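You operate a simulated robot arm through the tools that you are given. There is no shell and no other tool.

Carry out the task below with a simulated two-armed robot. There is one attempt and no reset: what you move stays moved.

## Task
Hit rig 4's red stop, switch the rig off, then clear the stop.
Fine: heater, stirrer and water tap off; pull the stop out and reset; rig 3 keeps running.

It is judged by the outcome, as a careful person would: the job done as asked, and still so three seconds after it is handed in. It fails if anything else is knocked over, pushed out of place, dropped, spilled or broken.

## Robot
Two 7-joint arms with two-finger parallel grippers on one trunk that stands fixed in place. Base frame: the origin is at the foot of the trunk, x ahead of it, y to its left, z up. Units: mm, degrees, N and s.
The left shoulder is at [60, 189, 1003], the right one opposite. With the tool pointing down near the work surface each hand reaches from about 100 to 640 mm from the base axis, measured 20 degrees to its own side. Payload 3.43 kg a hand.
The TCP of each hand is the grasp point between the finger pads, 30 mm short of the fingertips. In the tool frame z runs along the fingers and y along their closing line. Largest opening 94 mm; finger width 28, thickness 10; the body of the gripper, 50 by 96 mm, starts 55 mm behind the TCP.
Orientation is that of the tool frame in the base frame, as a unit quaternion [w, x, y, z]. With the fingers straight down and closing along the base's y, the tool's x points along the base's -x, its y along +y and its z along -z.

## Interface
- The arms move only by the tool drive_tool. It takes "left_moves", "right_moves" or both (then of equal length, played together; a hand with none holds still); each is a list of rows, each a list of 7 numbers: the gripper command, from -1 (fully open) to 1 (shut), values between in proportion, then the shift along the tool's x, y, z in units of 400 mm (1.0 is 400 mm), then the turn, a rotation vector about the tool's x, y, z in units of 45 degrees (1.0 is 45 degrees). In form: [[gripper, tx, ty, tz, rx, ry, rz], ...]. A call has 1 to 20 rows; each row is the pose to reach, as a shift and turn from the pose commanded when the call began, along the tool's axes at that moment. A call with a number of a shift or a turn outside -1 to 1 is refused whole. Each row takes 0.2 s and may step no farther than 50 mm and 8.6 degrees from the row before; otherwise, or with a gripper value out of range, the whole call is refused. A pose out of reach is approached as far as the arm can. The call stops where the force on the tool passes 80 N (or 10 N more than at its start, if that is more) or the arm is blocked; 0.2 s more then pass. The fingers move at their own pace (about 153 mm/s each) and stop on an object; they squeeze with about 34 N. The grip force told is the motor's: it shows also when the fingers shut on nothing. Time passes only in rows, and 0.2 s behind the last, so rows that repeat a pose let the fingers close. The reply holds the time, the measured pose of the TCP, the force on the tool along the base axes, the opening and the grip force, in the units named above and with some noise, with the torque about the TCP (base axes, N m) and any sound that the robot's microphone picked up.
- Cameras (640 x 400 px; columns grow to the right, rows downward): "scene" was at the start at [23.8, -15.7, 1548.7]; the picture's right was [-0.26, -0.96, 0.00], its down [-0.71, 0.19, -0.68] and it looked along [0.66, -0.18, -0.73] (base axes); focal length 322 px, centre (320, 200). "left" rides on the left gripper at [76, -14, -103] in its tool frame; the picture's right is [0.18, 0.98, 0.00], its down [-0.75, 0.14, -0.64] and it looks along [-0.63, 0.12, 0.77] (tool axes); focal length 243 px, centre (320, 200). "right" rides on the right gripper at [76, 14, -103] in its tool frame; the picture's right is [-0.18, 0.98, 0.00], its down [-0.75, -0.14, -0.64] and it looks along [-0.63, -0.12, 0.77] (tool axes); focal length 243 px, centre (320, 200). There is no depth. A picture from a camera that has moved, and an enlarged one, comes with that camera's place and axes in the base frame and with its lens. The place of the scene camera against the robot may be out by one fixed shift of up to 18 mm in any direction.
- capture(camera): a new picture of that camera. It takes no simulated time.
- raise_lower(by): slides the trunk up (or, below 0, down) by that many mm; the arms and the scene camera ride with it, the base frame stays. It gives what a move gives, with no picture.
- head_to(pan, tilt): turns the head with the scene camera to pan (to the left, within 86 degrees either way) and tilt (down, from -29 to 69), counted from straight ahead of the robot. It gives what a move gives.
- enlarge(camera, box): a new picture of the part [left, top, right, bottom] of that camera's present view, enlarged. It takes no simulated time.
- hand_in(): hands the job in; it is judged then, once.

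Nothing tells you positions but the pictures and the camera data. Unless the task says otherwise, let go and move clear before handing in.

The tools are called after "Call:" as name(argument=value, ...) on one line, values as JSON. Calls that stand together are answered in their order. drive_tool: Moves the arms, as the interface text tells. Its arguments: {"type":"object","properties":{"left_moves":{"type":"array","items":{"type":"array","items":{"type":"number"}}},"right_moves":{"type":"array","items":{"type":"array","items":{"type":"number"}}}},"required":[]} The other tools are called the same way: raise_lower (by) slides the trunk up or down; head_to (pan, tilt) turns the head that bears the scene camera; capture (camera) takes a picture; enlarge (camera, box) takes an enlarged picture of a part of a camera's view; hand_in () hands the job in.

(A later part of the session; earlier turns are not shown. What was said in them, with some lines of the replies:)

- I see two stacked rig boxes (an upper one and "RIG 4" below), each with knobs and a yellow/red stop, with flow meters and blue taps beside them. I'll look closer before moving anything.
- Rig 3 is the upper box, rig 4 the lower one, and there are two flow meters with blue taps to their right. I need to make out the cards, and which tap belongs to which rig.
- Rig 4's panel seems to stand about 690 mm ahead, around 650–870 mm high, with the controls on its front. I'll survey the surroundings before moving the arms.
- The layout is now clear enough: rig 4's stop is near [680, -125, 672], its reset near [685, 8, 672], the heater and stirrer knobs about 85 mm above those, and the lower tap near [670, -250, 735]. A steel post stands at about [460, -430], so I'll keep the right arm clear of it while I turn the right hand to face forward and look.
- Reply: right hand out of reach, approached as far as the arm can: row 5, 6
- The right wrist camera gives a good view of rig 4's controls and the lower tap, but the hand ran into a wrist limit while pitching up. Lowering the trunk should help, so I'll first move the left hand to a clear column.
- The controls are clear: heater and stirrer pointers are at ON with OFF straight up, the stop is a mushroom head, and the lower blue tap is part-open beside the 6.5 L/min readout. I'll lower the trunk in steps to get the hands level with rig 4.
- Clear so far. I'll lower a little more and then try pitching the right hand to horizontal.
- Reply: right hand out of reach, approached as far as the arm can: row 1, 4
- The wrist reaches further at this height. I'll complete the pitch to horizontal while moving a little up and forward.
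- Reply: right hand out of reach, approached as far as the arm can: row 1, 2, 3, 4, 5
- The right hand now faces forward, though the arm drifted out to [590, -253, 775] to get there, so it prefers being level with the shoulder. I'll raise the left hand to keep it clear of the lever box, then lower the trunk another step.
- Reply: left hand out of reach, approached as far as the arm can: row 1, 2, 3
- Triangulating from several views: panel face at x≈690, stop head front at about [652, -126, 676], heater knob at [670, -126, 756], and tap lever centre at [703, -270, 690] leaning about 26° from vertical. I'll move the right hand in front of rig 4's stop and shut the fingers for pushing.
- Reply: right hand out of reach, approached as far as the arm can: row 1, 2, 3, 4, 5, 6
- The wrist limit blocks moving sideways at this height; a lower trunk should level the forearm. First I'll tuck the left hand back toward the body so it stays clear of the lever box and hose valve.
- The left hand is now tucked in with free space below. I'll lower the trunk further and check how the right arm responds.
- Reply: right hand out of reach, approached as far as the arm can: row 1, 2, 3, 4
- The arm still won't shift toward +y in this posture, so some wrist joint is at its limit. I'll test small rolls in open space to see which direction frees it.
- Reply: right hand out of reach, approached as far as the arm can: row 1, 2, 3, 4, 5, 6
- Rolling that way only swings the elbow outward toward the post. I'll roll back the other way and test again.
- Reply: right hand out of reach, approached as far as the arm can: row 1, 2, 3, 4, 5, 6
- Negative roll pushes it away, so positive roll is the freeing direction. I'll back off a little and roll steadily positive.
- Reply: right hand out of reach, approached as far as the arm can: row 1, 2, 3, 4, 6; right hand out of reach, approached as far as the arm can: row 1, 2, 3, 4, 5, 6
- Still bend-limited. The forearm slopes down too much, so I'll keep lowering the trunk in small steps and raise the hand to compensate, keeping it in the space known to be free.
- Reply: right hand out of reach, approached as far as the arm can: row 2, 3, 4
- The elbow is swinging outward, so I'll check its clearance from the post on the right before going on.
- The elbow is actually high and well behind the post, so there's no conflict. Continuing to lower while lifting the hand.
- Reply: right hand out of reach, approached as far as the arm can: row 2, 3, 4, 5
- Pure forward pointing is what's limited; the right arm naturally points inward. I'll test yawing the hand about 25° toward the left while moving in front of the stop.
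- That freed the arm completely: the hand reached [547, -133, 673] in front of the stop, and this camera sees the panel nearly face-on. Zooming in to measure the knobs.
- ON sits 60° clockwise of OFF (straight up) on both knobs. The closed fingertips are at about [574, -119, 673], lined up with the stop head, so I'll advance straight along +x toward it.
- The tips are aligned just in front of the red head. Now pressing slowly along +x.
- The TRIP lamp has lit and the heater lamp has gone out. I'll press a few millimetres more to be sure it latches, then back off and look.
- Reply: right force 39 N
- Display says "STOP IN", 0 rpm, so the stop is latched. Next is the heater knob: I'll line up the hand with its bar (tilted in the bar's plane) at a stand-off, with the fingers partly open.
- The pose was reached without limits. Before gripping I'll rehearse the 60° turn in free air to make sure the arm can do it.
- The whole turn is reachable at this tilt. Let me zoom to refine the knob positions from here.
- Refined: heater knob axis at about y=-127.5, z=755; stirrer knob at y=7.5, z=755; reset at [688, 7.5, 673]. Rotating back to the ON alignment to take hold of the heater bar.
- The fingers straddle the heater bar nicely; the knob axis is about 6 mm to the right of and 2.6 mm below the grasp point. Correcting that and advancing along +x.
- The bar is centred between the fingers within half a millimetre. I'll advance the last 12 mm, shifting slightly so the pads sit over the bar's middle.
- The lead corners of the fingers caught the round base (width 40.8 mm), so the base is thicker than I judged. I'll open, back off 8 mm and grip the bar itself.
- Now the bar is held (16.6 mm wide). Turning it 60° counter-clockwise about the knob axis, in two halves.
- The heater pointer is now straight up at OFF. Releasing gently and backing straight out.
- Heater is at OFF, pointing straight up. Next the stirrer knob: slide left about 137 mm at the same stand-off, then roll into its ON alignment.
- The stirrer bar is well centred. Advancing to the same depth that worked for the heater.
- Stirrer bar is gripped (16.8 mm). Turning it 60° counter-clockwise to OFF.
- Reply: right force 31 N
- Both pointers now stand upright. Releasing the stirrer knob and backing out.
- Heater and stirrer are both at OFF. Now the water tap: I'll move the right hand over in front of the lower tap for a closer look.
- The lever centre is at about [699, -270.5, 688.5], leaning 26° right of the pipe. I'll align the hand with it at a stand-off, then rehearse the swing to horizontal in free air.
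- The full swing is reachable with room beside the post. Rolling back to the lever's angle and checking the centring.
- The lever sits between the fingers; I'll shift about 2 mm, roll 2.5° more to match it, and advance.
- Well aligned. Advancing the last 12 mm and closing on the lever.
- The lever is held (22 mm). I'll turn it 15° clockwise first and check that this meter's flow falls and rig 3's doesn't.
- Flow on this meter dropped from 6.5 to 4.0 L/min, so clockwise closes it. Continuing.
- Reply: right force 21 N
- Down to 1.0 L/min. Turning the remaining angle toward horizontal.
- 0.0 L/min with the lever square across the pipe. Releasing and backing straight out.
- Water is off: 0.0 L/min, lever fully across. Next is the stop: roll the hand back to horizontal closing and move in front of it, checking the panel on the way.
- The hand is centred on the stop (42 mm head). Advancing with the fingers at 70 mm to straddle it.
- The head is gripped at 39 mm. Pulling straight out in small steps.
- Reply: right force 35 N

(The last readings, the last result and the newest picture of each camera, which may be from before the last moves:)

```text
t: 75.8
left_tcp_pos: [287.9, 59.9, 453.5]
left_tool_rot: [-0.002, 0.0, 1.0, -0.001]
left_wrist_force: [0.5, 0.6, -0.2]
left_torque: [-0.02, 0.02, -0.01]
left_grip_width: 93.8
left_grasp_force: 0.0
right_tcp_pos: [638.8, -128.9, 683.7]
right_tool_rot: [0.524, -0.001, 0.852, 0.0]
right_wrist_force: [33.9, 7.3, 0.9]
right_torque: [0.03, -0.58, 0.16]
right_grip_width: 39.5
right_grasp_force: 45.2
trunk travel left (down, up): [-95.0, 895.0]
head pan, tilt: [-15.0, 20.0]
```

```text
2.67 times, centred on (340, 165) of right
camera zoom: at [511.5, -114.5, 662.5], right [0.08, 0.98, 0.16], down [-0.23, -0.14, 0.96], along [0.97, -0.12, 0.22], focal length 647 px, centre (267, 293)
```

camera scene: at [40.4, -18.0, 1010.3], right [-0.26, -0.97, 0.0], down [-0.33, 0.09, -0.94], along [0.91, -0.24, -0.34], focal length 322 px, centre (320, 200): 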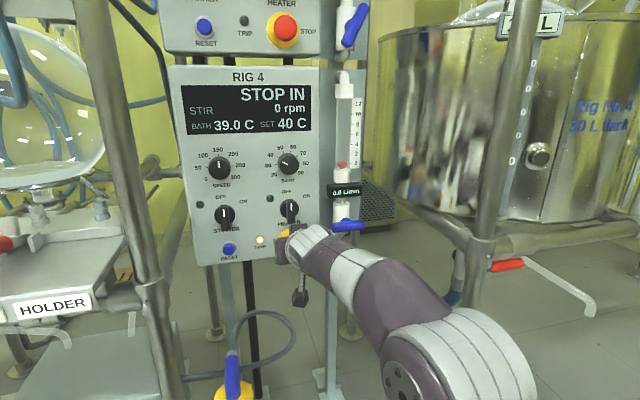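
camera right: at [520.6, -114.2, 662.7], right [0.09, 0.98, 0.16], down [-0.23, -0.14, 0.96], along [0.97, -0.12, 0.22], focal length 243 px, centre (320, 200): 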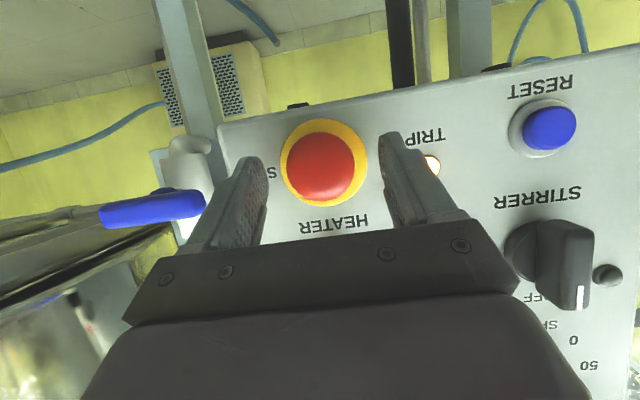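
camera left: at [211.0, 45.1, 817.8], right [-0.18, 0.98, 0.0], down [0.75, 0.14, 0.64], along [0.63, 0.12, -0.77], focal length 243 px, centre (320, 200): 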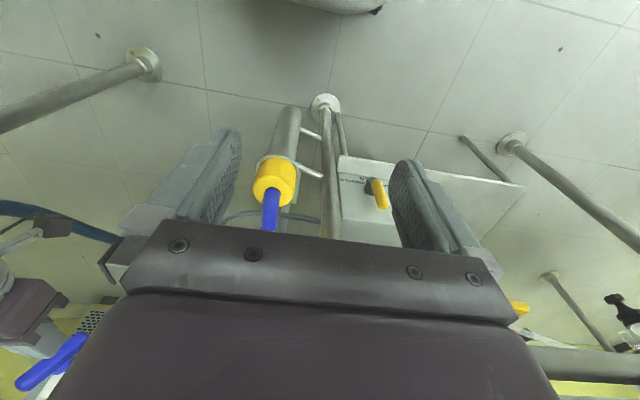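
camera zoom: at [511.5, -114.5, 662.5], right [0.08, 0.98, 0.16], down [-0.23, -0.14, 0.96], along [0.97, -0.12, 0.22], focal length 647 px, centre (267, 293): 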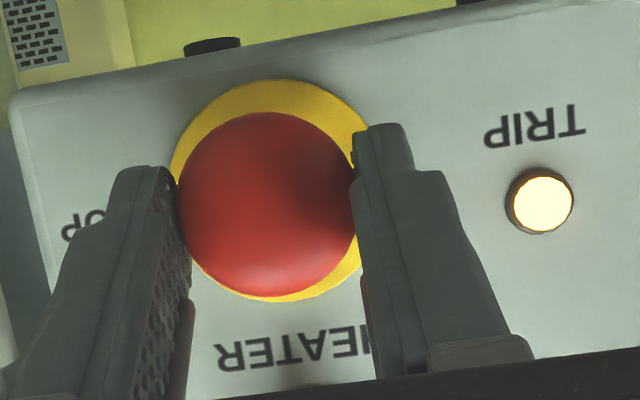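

The head has come out about 9 mm with 34 N of pull, but the display still reads STOP IN. Pulling a little further.

Call:
drive_tool(right_moves=[[1, 0.0023, 0, -0.0045, 0, 0, 0], [1, 0.0045, 0, -0.0089, 0, 0, 0]])

Call:
enlarge(camera="scene", box=[160, 50, 400, 270])

Call:
enlarge(camera="right", box=[220, 90, 460, 240])

```text
t: 76.4
left_tcp_pos: [288.7, 58.4, 453.9]
left_tool_rot: [-0.002, 0.0, 1.0, 0.0]
left_wrist_force: [-0.9, -0.1, 0.1]
left_torque: [0.0, 0.0, -0.02]
left_grip_width: 93.9
left_grasp_force: 0.1
right_tcp_pos: [633.4, -128.7, 683.7]
right_tool_rot: [0.523, 0.0, 0.852, -0.001]
right_wrist_force: [43.8, 5.4, 6.2]
right_torque: [0.05, -0.51, 0.44]
right_grip_width: 39.6
right_grasp_force: 44.6
trunk travel left (down, up): [-95.0, 895.0]
head pan, tilt: [-15.0, 20.0]
```

```text
1.82 times, centred on (280, 160) of scene
camera zoom: at [40.4, -18.2, 1010.3], right [-0.26, -0.97, 0.0], down [-0.33, 0.09, -0.94], along [0.91, -0.24, -0.35], focal length 586 px, centre (393, 273)
```

zoom: 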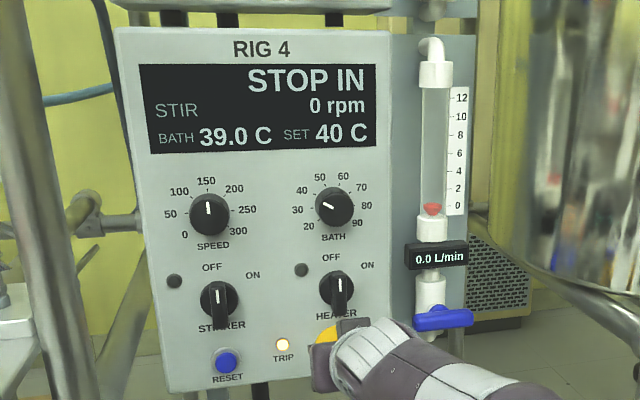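

```text
2.67 times, centred on (340, 165) of right
camera zoom: at [507.1, -114.2, 662.5], right [0.08, 0.98, 0.16], down [-0.23, -0.14, 0.96], along [0.97, -0.12, 0.22], focal length 647 px, centre (267, 293)
```

zoom: 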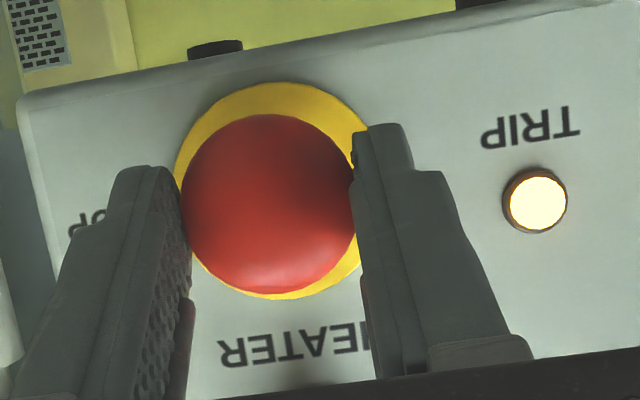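

The head moved roughly 9 mm and then the pads began to slip. I'll open, back off a bit and see whether it stays out.

Call:
drive_tool(right_moves=[[0.2, 0, 0, 0, 0, 0, 0], [-0.3, 0, 0, 0, 0, 0, 0], [-0.5, 0.0227, 0, -0.0446, 0, 0, 0], [-0.5, 0.0568, 0, -0.1114, 0, 0, 0]])

Call:
enlarge(camera="scene", box=[160, 50, 400, 270])

Call:
enlarge(camera="right", box=[220, 40, 460, 190])

```text
t: 77.4
left_tcp_pos: [286.5, 59.0, 454.8]
left_tool_rot: [0.0, 0.0, 1.0, 0.0]
left_wrist_force: [-0.4, -0.5, 0.0]
left_torque: [0.01, -0.02, -0.01]
left_grip_width: 93.8
left_grasp_force: 0.0
right_tcp_pos: [580.3, -128.5, 684.4]
right_tool_rot: [0.523, 0.001, 0.852, 0.0]
right_wrist_force: [0.0, -0.6, -0.2]
right_torque: [0.01, -0.01, 0.0]
right_grip_width: 70.5
right_grasp_force: 0.0
trunk travel left (down, up): [-95.0, 895.0]
head pan, tilt: [-15.0, 20.0]
```

```text
1.82 times, centred on (280, 160) of scene
camera zoom: at [36.8, -18.8, 1010.3], right [-0.26, -0.97, 0.0], down [-0.33, 0.09, -0.94], along [0.91, -0.24, -0.34], focal length 586 px, centre (393, 273)
```

zoom: 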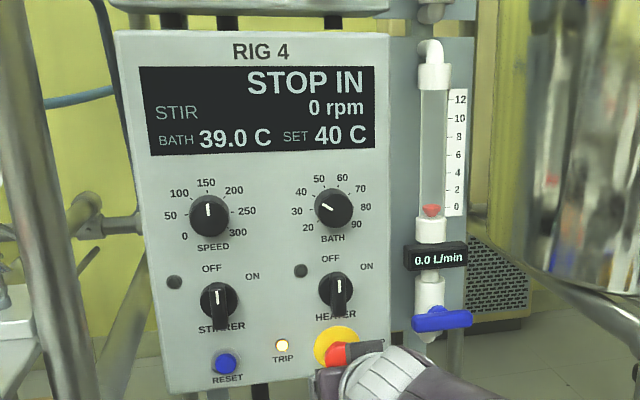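

```text
2.67 times, centred on (340, 115) of right
camera zoom: at [454.1, -114.8, 662.7], right [0.09, 0.98, 0.16], down [-0.23, -0.14, 0.96], along [0.97, -0.12, 0.22], focal length 647 px, centre (267, 427)
```

zoom: 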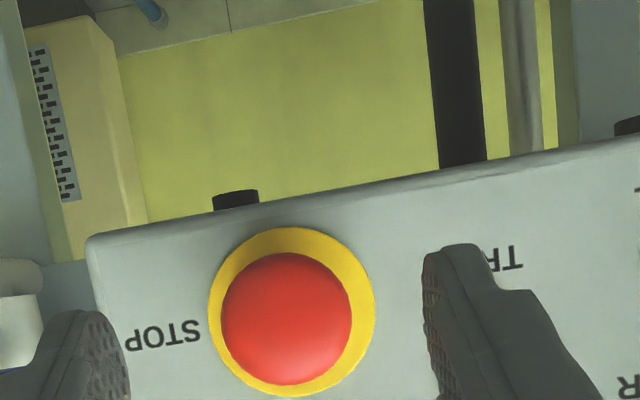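

It's hard to tell from here whether it stayed out. I'll move the hand down out of the way and view the stop from the head camera.

Call:
drive_tool(right_moves=[[-0.5, 0.05, -0.03, -0.05, 0, 0, 0], [-0.5, 0.14, -0.06, -0.05, 0, 0, 0], [-0.5, 0.23, -0.1, -0.04, 0, 0, 0]])

Call:
enlarge(camera="scene", box=[200, 170, 360, 270])

Call:
enlarge(camera="scene", box=[200, 0, 360, 100])

Call:
enlarge(camera="right", box=[220, 0, 540, 200])

```text
t: 78.2
left_tcp_pos: [287.1, 59.9, 453.4]
left_tool_rot: [0.0, 0.0, 1.0, 0.001]
left_wrist_force: [0.7, -0.6, 0.1]
left_torque: [-0.02, -0.04, 0.03]
left_grip_width: 93.8
left_grasp_force: 0.0
right_tcp_pos: [522.9, -169.1, 606.6]
right_tool_rot: [0.521, 0.016, 0.853, 0.006]
right_wrist_force: [0.0, 0.6, 0.9]
right_torque: [-0.09, 0.06, -0.01]
right_grip_width: 70.5
right_grasp_force: 0.0
trunk travel left (down, up): [-95.0, 895.0]
head pan, tilt: [-15.0, 20.0]
```

```text
4.00 times, centred on (280, 220) of scene
camera zoom: at [36.9, -18.7, 1010.4], right [-0.26, -0.97, 0.0], down [-0.33, 0.09, -0.94], along [0.91, -0.24, -0.34], focal length 1288 px, centre (480, 120)
```

zoom: 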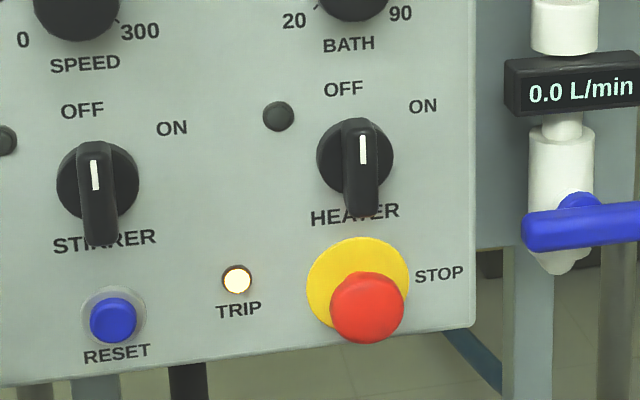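

```text
4.00 times, centred on (280, 50) of scene
camera zoom: at [36.9, -18.7, 1010.4], right [-0.26, -0.97, 0.0], down [-0.33, 0.09, -0.94], along [0.91, -0.24, -0.34], focal length 1288 px, centre (480, 800)
```

zoom: 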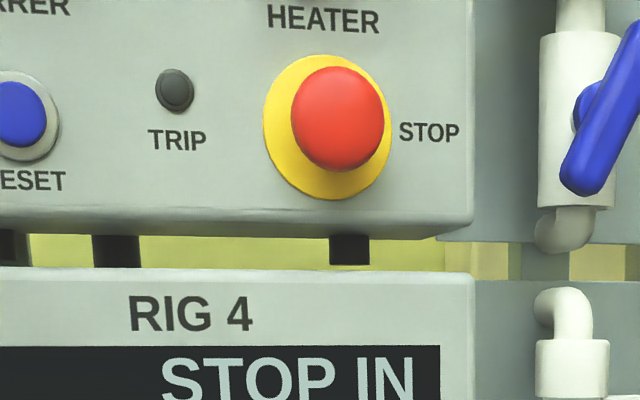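

```text
2.00 times, centred on (380, 100) of right
camera zoom: at [396.4, -151.8, 587.2], right [0.11, 0.98, 0.19], down [-0.23, -0.16, 0.96], along [0.97, -0.15, 0.21], focal length 485 px, centre (200, 400)
```

zoom: 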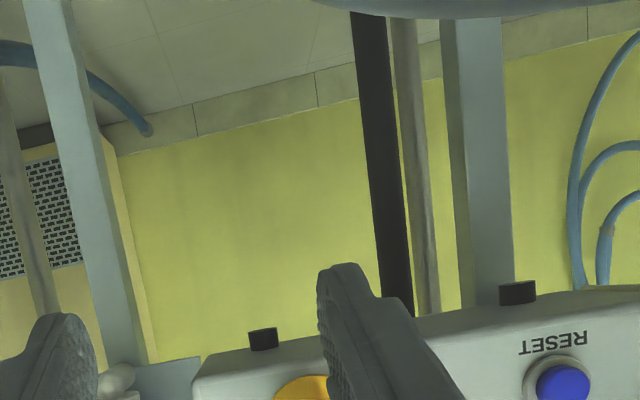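

The head now stands about 10 mm further out than when pressed, matching rig 3's un-pressed stop. Checking what the display says now.

Call:
enlarge(camera="scene", box=[160, 0, 400, 150])

Call:
drive_tool(right_moves=[[-0.5, 0, 0, 0, 0, 0, 0], [-0.5, 0, 0, 0, 0, 0, 0]])

Call:
enlarge(camera="scene", box=[160, 50, 400, 270])

```text
2.67 times, centred on (280, 75) of scene
camera zoom: at [36.9, -18.7, 1010.4], right [-0.26, -0.97, 0.0], down [-0.33, 0.09, -0.94], along [0.91, -0.24, -0.34], focal length 859 px, centre (427, 533)
```

zoom: 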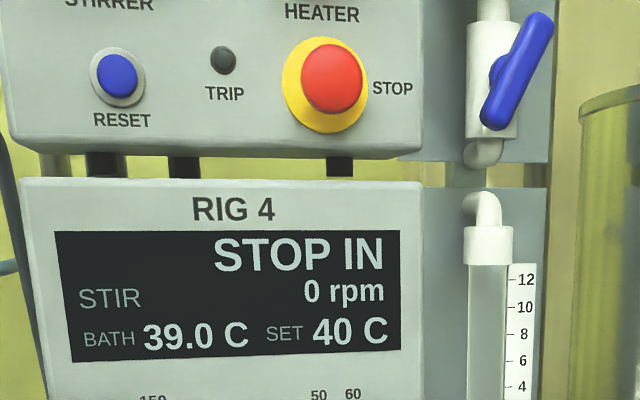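

```text
t: 78.8
left_tcp_pos: [286.8, 59.0, 454.8]
left_tool_rot: [0.0, -0.001, 1.0, 0.0]
left_wrist_force: [-0.5, -0.6, 0.4]
left_torque: [-0.02, 0.03, 0.02]
left_grip_width: 93.9
left_grasp_force: 0.0
right_tcp_pos: [524.2, -167.5, 609.3]
right_tool_rot: [0.523, 0.001, 0.852, -0.001]
right_wrist_force: [0.1, -1.3, 0.0]
right_torque: [0.01, -0.02, -0.01]
right_grip_width: 70.5
right_grasp_force: 0.1
trunk travel left (down, up): [-95.0, 895.0]
head pan, tilt: [-15.0, 20.0]
```

```text
1.82 times, centred on (280, 160) of scene
camera zoom: at [36.9, -18.8, 1010.3], right [-0.26, -0.97, 0.0], down [-0.33, 0.09, -0.94], along [0.91, -0.24, -0.34], focal length 586 px, centre (393, 273)
```

zoom: 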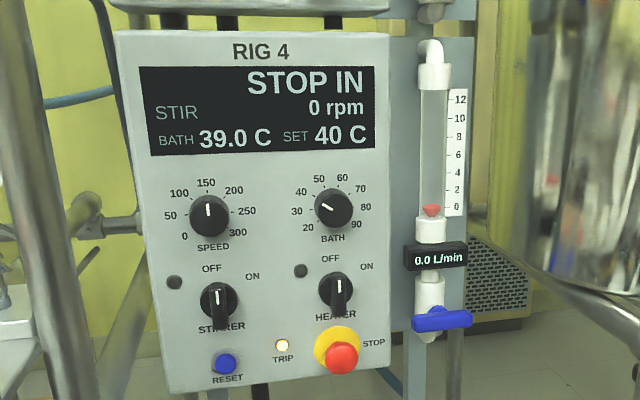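

Call:
enlarge(camera="scene", box=[264, 225, 320, 260])

Call:
enlarge(camera="scene", box=[255, 10, 311, 45])

```text
11.43 times, centred on (292, 242) of scene
camera zoom: at [36.9, -18.8, 1010.3], right [-0.26, -0.97, 0.0], down [-0.33, 0.09, -0.94], along [0.91, -0.24, -0.34], focal length 3680 px, centre (640, -286)
```

zoom: 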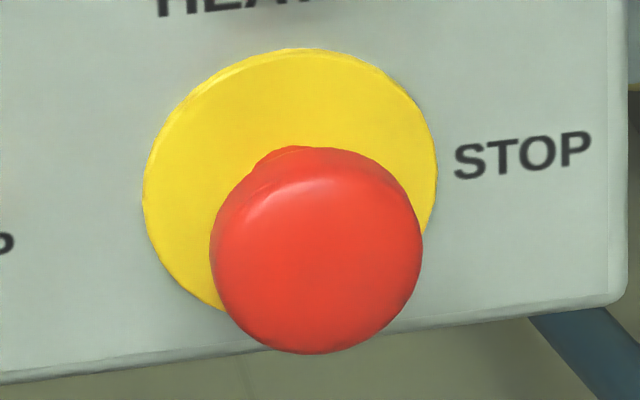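

```text
11.43 times, centred on (283, 28) of scene
camera zoom: at [36.9, -18.8, 1010.3], right [-0.26, -0.97, 0.0], down [-0.33, 0.09, -0.94], along [0.91, -0.24, -0.34], focal length 3680 px, centre (743, 2171)
```

zoom: 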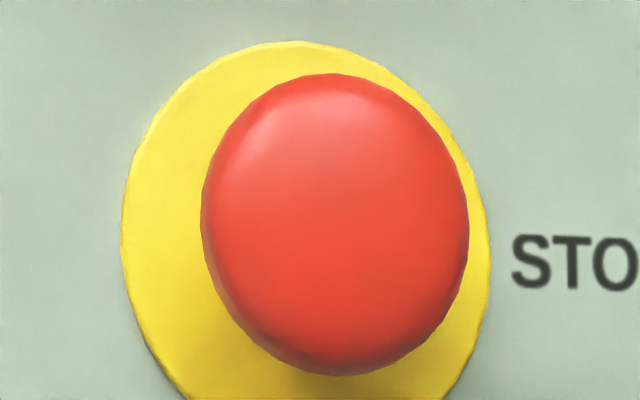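

Measured closely, rig 4's stop now stands out as far as rig 3's, so it is out; the message probably waits for the reset. I'll raise the hand, shut the fingers and move in front of the RESET button.

Call:
drive_tool(right_moves=[[0, -0.08, 0, -0.04, 0, 0, 0], [1, -0.156, 0, -0.0795, 0, 0, 0], [1, -0.165, 0.11, -0.06, 0, 0, 0], [1, -0.174, 0.22, -0.03, 0, 0, 0], [1, -0.18, 0.33, 0.0, 0, 0, 0], [1, -0.206, 0.437, 0.054, 0, 0, 0], [1, -0.206, 0.437, 0.054, 0, 0, 0]])

Call:
capture(camera="right")

Call:
capture(camera="scene")

```text
t: 80.4
left_tcp_pos: [287.4, 59.3, 454.2]
left_tool_rot: [0.0, 0.001, 1.0, -0.001]
left_wrist_force: [-0.7, -0.9, 0.1]
left_torque: [0.01, 0.01, 0.02]
left_grip_width: 94.3
left_grasp_force: 0.1
right_tcp_pos: [579.9, 6.5, 673.5]
right_tool_rot: [0.523, 0.001, 0.852, -0.001]
right_wrist_force: [-0.3, 0.4, -0.3]
right_torque: [0.02, -0.04, 0.01]
right_grip_width: 0.2
right_grasp_force: 33.2
right hand out of reach, approached as far as the arm can: row 2
trunk travel left (down, up): [-95.0, 895.0]
head pan, tilt: [-15.0, 20.0]
```

```text
taken
camera right: at [453.6, 20.6, 653.2], right [0.09, 0.98, 0.16], down [-0.23, -0.14, 0.96], along [0.97, -0.12, 0.22], focal length 243 px, centre (320, 200)
```

right: 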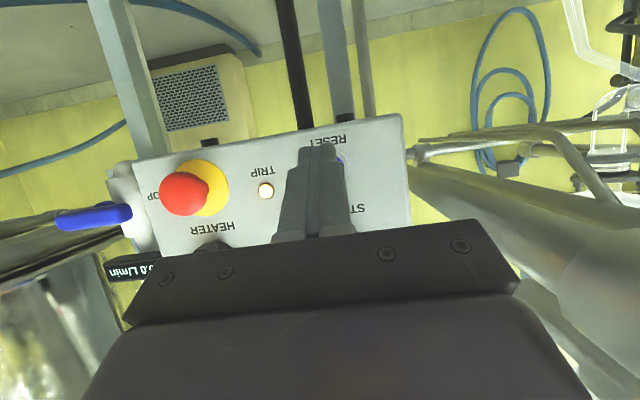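

```text
taken
camera scene: at [37.0, -18.7, 1010.3], right [-0.26, -0.97, 0.0], down [-0.33, 0.09, -0.94], along [0.91, -0.24, -0.34], focal length 322 px, centre (320, 200)
```

scene: 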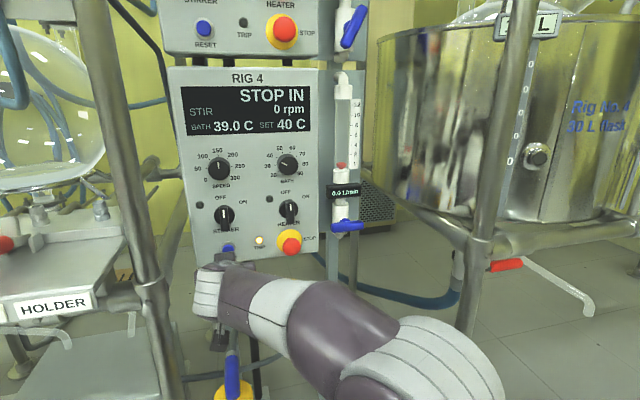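

Call:
enlarge(camera="right", box=[130, 130, 290, 230])

Call:
enlarge(camera="right", box=[250, 100, 410, 220])

```text
4.00 times, centred on (210, 180) of right
camera zoom: at [453.6, 20.6, 653.2], right [0.09, 0.98, 0.16], down [-0.23, -0.14, 0.96], along [0.97, -0.12, 0.22], focal length 970 px, centre (760, 280)
```

zoom: 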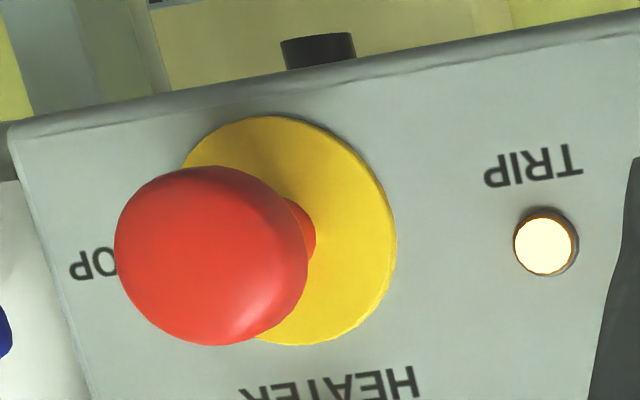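

```text
3.33 times, centred on (330, 160) of right
camera zoom: at [453.6, 20.6, 653.2], right [0.09, 0.98, 0.16], down [-0.23, -0.14, 0.96], along [0.97, -0.12, 0.22], focal length 809 px, centre (287, 333)
```

zoom: 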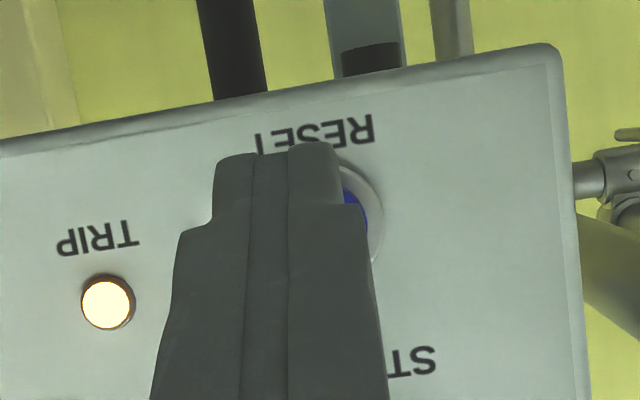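

Side view confirms the stop's neck is exposed, so it's out. The closed fingers are lined up with RESET at y≈8, z≈672; advancing.

Call:
drive_tool(right_moves=[[1, -0.034, 0.0033, 0.0668, 0, 0, 0], [1, -0.0624, 0.0033, 0.1225, 0, 0, 0], [1, -0.0681, 0.0033, 0.1337, 0, 0, 0]])

Call:
drive_tool(right_moves=[[1, -0.0034, 0, 0.0067, 0, 0, 0], [1, -0.0068, 0, 0.0134, 0, 0, 0], [1, -0.0102, 0, 0.02, 0, 0, 0]])

Call:
enlarge(camera="scene", box=[160, 50, 400, 270])

Call:
capture(camera="right")

```text
t: 81.2
left_tcp_pos: [285.5, 58.3, 453.8]
left_tool_rot: [-0.001, 0.0, 1.0, 0.0]
left_wrist_force: [0.3, 0.3, 0.4]
left_torque: [-0.02, -0.01, -0.02]
left_grip_width: 94.0
left_grasp_force: 0.0
right_tcp_pos: [642.5, 8.0, 671.8]
right_tool_rot: [0.523, 0.002, 0.852, -0.001]
right_wrist_force: [0.4, -0.2, 0.0]
right_torque: [0.02, -0.01, 0.0]
right_grip_width: 0.0
right_grasp_force: 32.5
trunk travel left (down, up): [-95.0, 895.0]
head pan, tilt: [-15.0, 20.0]
```

```text
t: 82.0
left_tcp_pos: [286.5, 59.4, 455.1]
left_tool_rot: [0.001, 0.0, 1.0, 0.0]
left_wrist_force: [-0.8, -0.7, -0.2]
left_torque: [0.03, 0.06, -0.06]
left_grip_width: 94.1
left_grasp_force: 0.0
right_tcp_pos: [650.4, 8.5, 674.2]
right_tool_rot: [0.524, 0.0, 0.852, -0.001]
right_wrist_force: [-11.0, 1.3, -2.3]
right_torque: [0.04, 0.09, 0.02]
right_grip_width: 0.0
right_grasp_force: 33.3
trunk travel left (down, up): [-95.0, 895.0]
head pan, tilt: [-15.0, 20.0]
heard: click
```

```text
1.82 times, centred on (280, 160) of scene
camera zoom: at [36.0, -18.7, 1010.3], right [-0.26, -0.97, 0.0], down [-0.33, 0.09, -0.94], along [0.91, -0.24, -0.34], focal length 586 px, centre (393, 273)
```

zoom: 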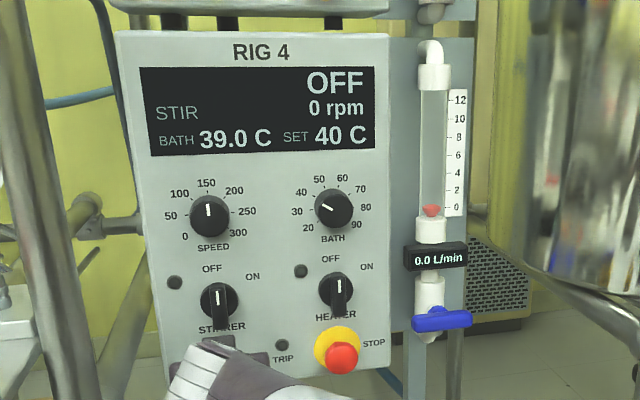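

```text
taken
camera right: at [523.1, 21.9, 652.7], right [0.09, 0.98, 0.16], down [-0.23, -0.14, 0.96], along [0.97, -0.12, 0.22], focal length 243 px, centre (320, 200)
```

right: 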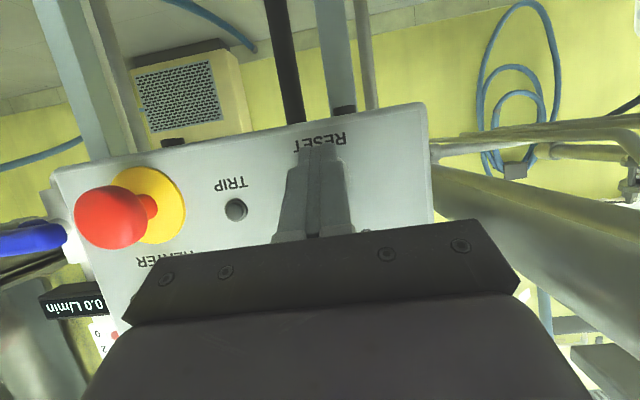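

A click, the TRIP lamp is out and the display reads "OFF". Backing the hand off and then checking rig 3.

Call:
drive_tool(right_moves=[[1, 0.017, 0, -0.0334, 0, 0, 0], [1, 0.0454, 0, -0.0891, 0, 0, 0], [1, 0.0795, 0, -0.156, 0, 0, 0], [1, 0.1249, 0, -0.245, 0, 0, 0]])

Call:
head_to(pan=-10, tilt=0)

Call:
capture(camera="scene")

Call:
enlarge(camera="scene", box=[180, 40, 420, 200])

Call:
enlarge(camera="scene", box=[180, 180, 420, 350])

```text
t: 83.0
left_tcp_pos: [287.8, 59.1, 454.1]
left_tool_rot: [0.0, 0.0, 1.0, 0.0]
left_wrist_force: [0.3, -1.5, 0.2]
left_torque: [0.01, -0.02, 0.02]
left_grip_width: 94.0
left_grasp_force: 0.0
right_tcp_pos: [541.5, 6.3, 672.8]
right_tool_rot: [0.523, 0.001, 0.852, -0.001]
right_wrist_force: [0.7, 0.0, 0.3]
right_torque: [0.02, 0.01, 0.04]
right_grip_width: 0.2
right_grasp_force: 33.0
trunk travel left (down, up): [-95.0, 895.0]
head pan, tilt: [-15.0, 20.0]
```

```text
t: 83.8
left_tcp_pos: [286.3, 59.1, 455.3]
left_tool_rot: [0.0, -0.001, 1.0, 0.0]
left_wrist_force: [-0.1, 0.3, 0.7]
left_torque: [0.03, 0.02, 0.0]
left_grip_width: 93.8
left_grasp_force: 0.0
right_tcp_pos: [543.1, 6.9, 672.1]
right_tool_rot: [0.523, 0.0, 0.852, 0.0]
right_wrist_force: [-0.2, -0.4, -1.0]
right_torque: [-0.02, -0.01, -0.01]
right_grip_width: 0.0
right_grasp_force: 33.0
trunk travel left (down, up): [-95.0, 895.0]
head pan, tilt: [-10.0, 0.0]
```

```text
taken
camera scene: at [35.6, -10.3, 1042.5], right [-0.17, -0.98, 0.0], down [0.0, 0.0, -1.0], along [0.98, -0.17, 0.0], focal length 322 px, centre (320, 200)
```

scene: 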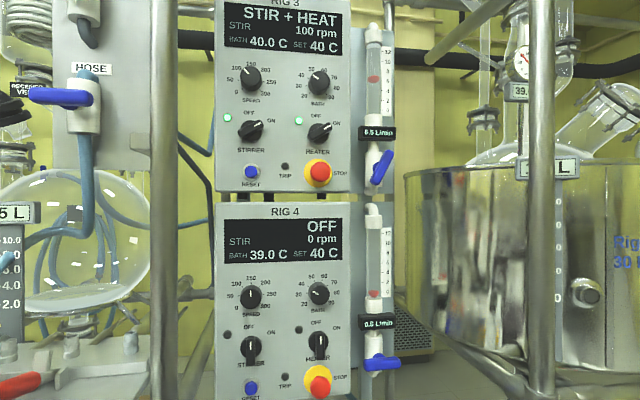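

```text
2.50 times, centred on (300, 120) of scene
camera zoom: at [35.6, -10.3, 1042.5], right [-0.17, -0.98, 0.0], down [0.0, 0.0, -1.0], along [0.98, -0.17, 0.0], focal length 805 px, centre (370, 400)
```

zoom: 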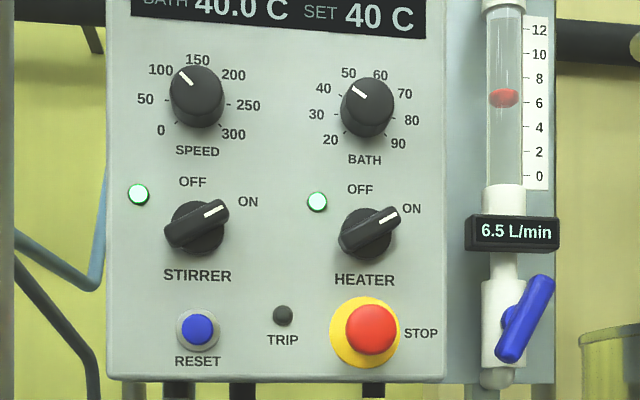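

```text
2.35 times, centred on (300, 265) of scene
camera zoom: at [35.6, -10.3, 1042.5], right [-0.17, -0.98, 0.0], down [0.0, 0.0, -1.0], along [0.98, -0.17, 0.0], focal length 758 px, centre (367, 47)
```

zoom: 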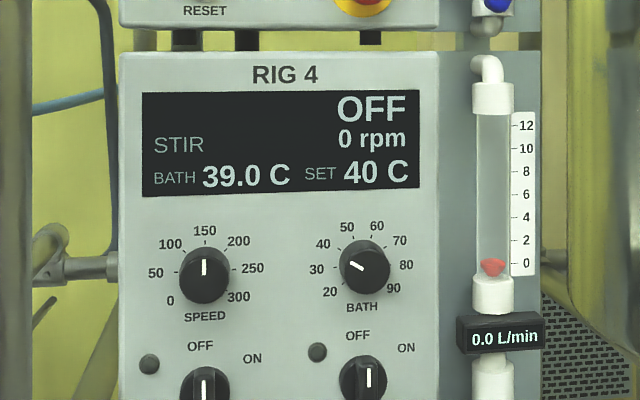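

Everything reads right: rig 4 "OFF", 0 rpm, 0.0 L/min, TRIP out; rig 3 still "STIR + HEAT", 100 rpm, 6.5 L/min. I'll lift the right hand up and away from the panel and the hose valve below, then take a last look.

Call:
drive_tool(right_moves=[[1, -0.06, 0, -0.03, 0, 0, 0], [1, -0.12, 0, -0.06, 0, 0, 0], [1, -0.13, -0.1, -0.066, 0, 0, 0], [1, -0.13, -0.2, -0.066, 0, 0, 0], [1, -0.13, -0.3, -0.066, 0, 0, 0], [1, -0.13, -0.4, -0.066, 0, 0, 0]])

Call:
head_to(pan=-10, tilt=30)

Call:
capture(camera="scene")

Call:
capture(camera="right")

```text
t: 85.2
left_tcp_pos: [287.5, 58.8, 454.2]
left_tool_rot: [0.0, 0.0, 1.0, 0.0]
left_wrist_force: [0.7, 0.6, 0.4]
left_torque: [-0.01, 0.0, 0.01]
left_grip_width: 93.8
left_grasp_force: 0.0
right_tcp_pos: [543.5, -155.1, 731.0]
right_tool_rot: [0.524, 0.002, 0.852, -0.001]
right_wrist_force: [0.4, 0.2, -0.3]
right_torque: [0.02, -0.01, 0.0]
right_grip_width: 0.0
right_grasp_force: 33.0
trunk travel left (down, up): [-95.0, 895.0]
head pan, tilt: [-10.0, 0.0]
```

```text
t: 86.2
left_tcp_pos: [287.6, 59.1, 454.4]
left_tool_rot: [0.0, 0.0, 1.0, 0.0]
left_wrist_force: [1.3, -0.1, 0.5]
left_torque: [-0.02, 0.02, -0.02]
left_grip_width: 93.8
left_grasp_force: 0.0
right_tcp_pos: [544.3, -153.7, 730.5]
right_tool_rot: [0.523, 0.001, 0.852, -0.001]
right_wrist_force: [-0.7, -0.6, 1.3]
right_torque: [0.02, -0.01, -0.01]
right_grip_width: 0.1
right_grasp_force: 33.0
trunk travel left (down, up): [-95.0, 895.0]
head pan, tilt: [-10.0, 30.0]
```

```text
taken
camera scene: at [36.0, -10.4, 994.3], right [-0.17, -0.98, 0.0], down [-0.49, 0.09, -0.87], along [0.85, -0.15, -0.5], focal length 322 px, centre (320, 200)
```

scene: 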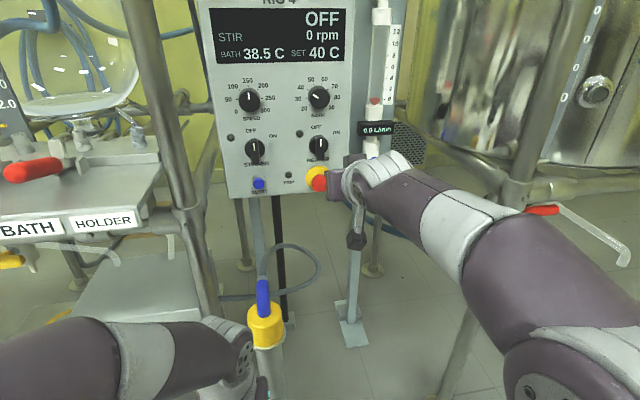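

```text
taken
camera right: at [417.0, -140.0, 709.1], right [0.09, 0.98, 0.16], down [-0.23, -0.14, 0.96], along [0.97, -0.12, 0.22], focal length 243 px, centre (320, 200)
```

right: 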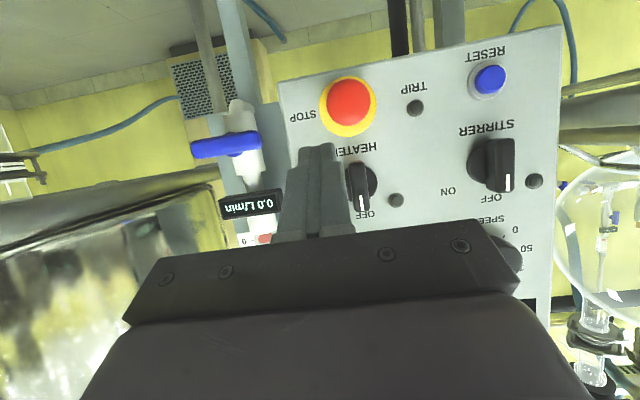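

Rig 4 shows "OFF" with its knobs at OFF, the tap shut at 0.0 L/min, the stop out and the TRIP lamp dark. Rig 3 was still running at the last check, and both hands are clear of everything, so I'm handing in.

Call:
hand_in()

```text
The job is handed in.
```

Rig 4 is stopped, switched off and cleared, and the job is handed in.

- **Stop:** I pressed the red stop until the display read "STOP IN". At the end I pulled it back out and pressed reset; it clicked, the TRIP lamp went out and the display changed to "OFF".
- **Heater and stirrer:** both knobs are turned to OFF, and the display shows 0 rpm.
- **Water tap:** it is fully closed, and rig 4's flow meter reads 0.0 L/min.
- **Rig 3:** it was still running "STIR + HEAT" at 100 rpm and 6.5 L/min when I checked after the reset.

I saw nothing knocked or spilled, and both hands were clear before handing in.
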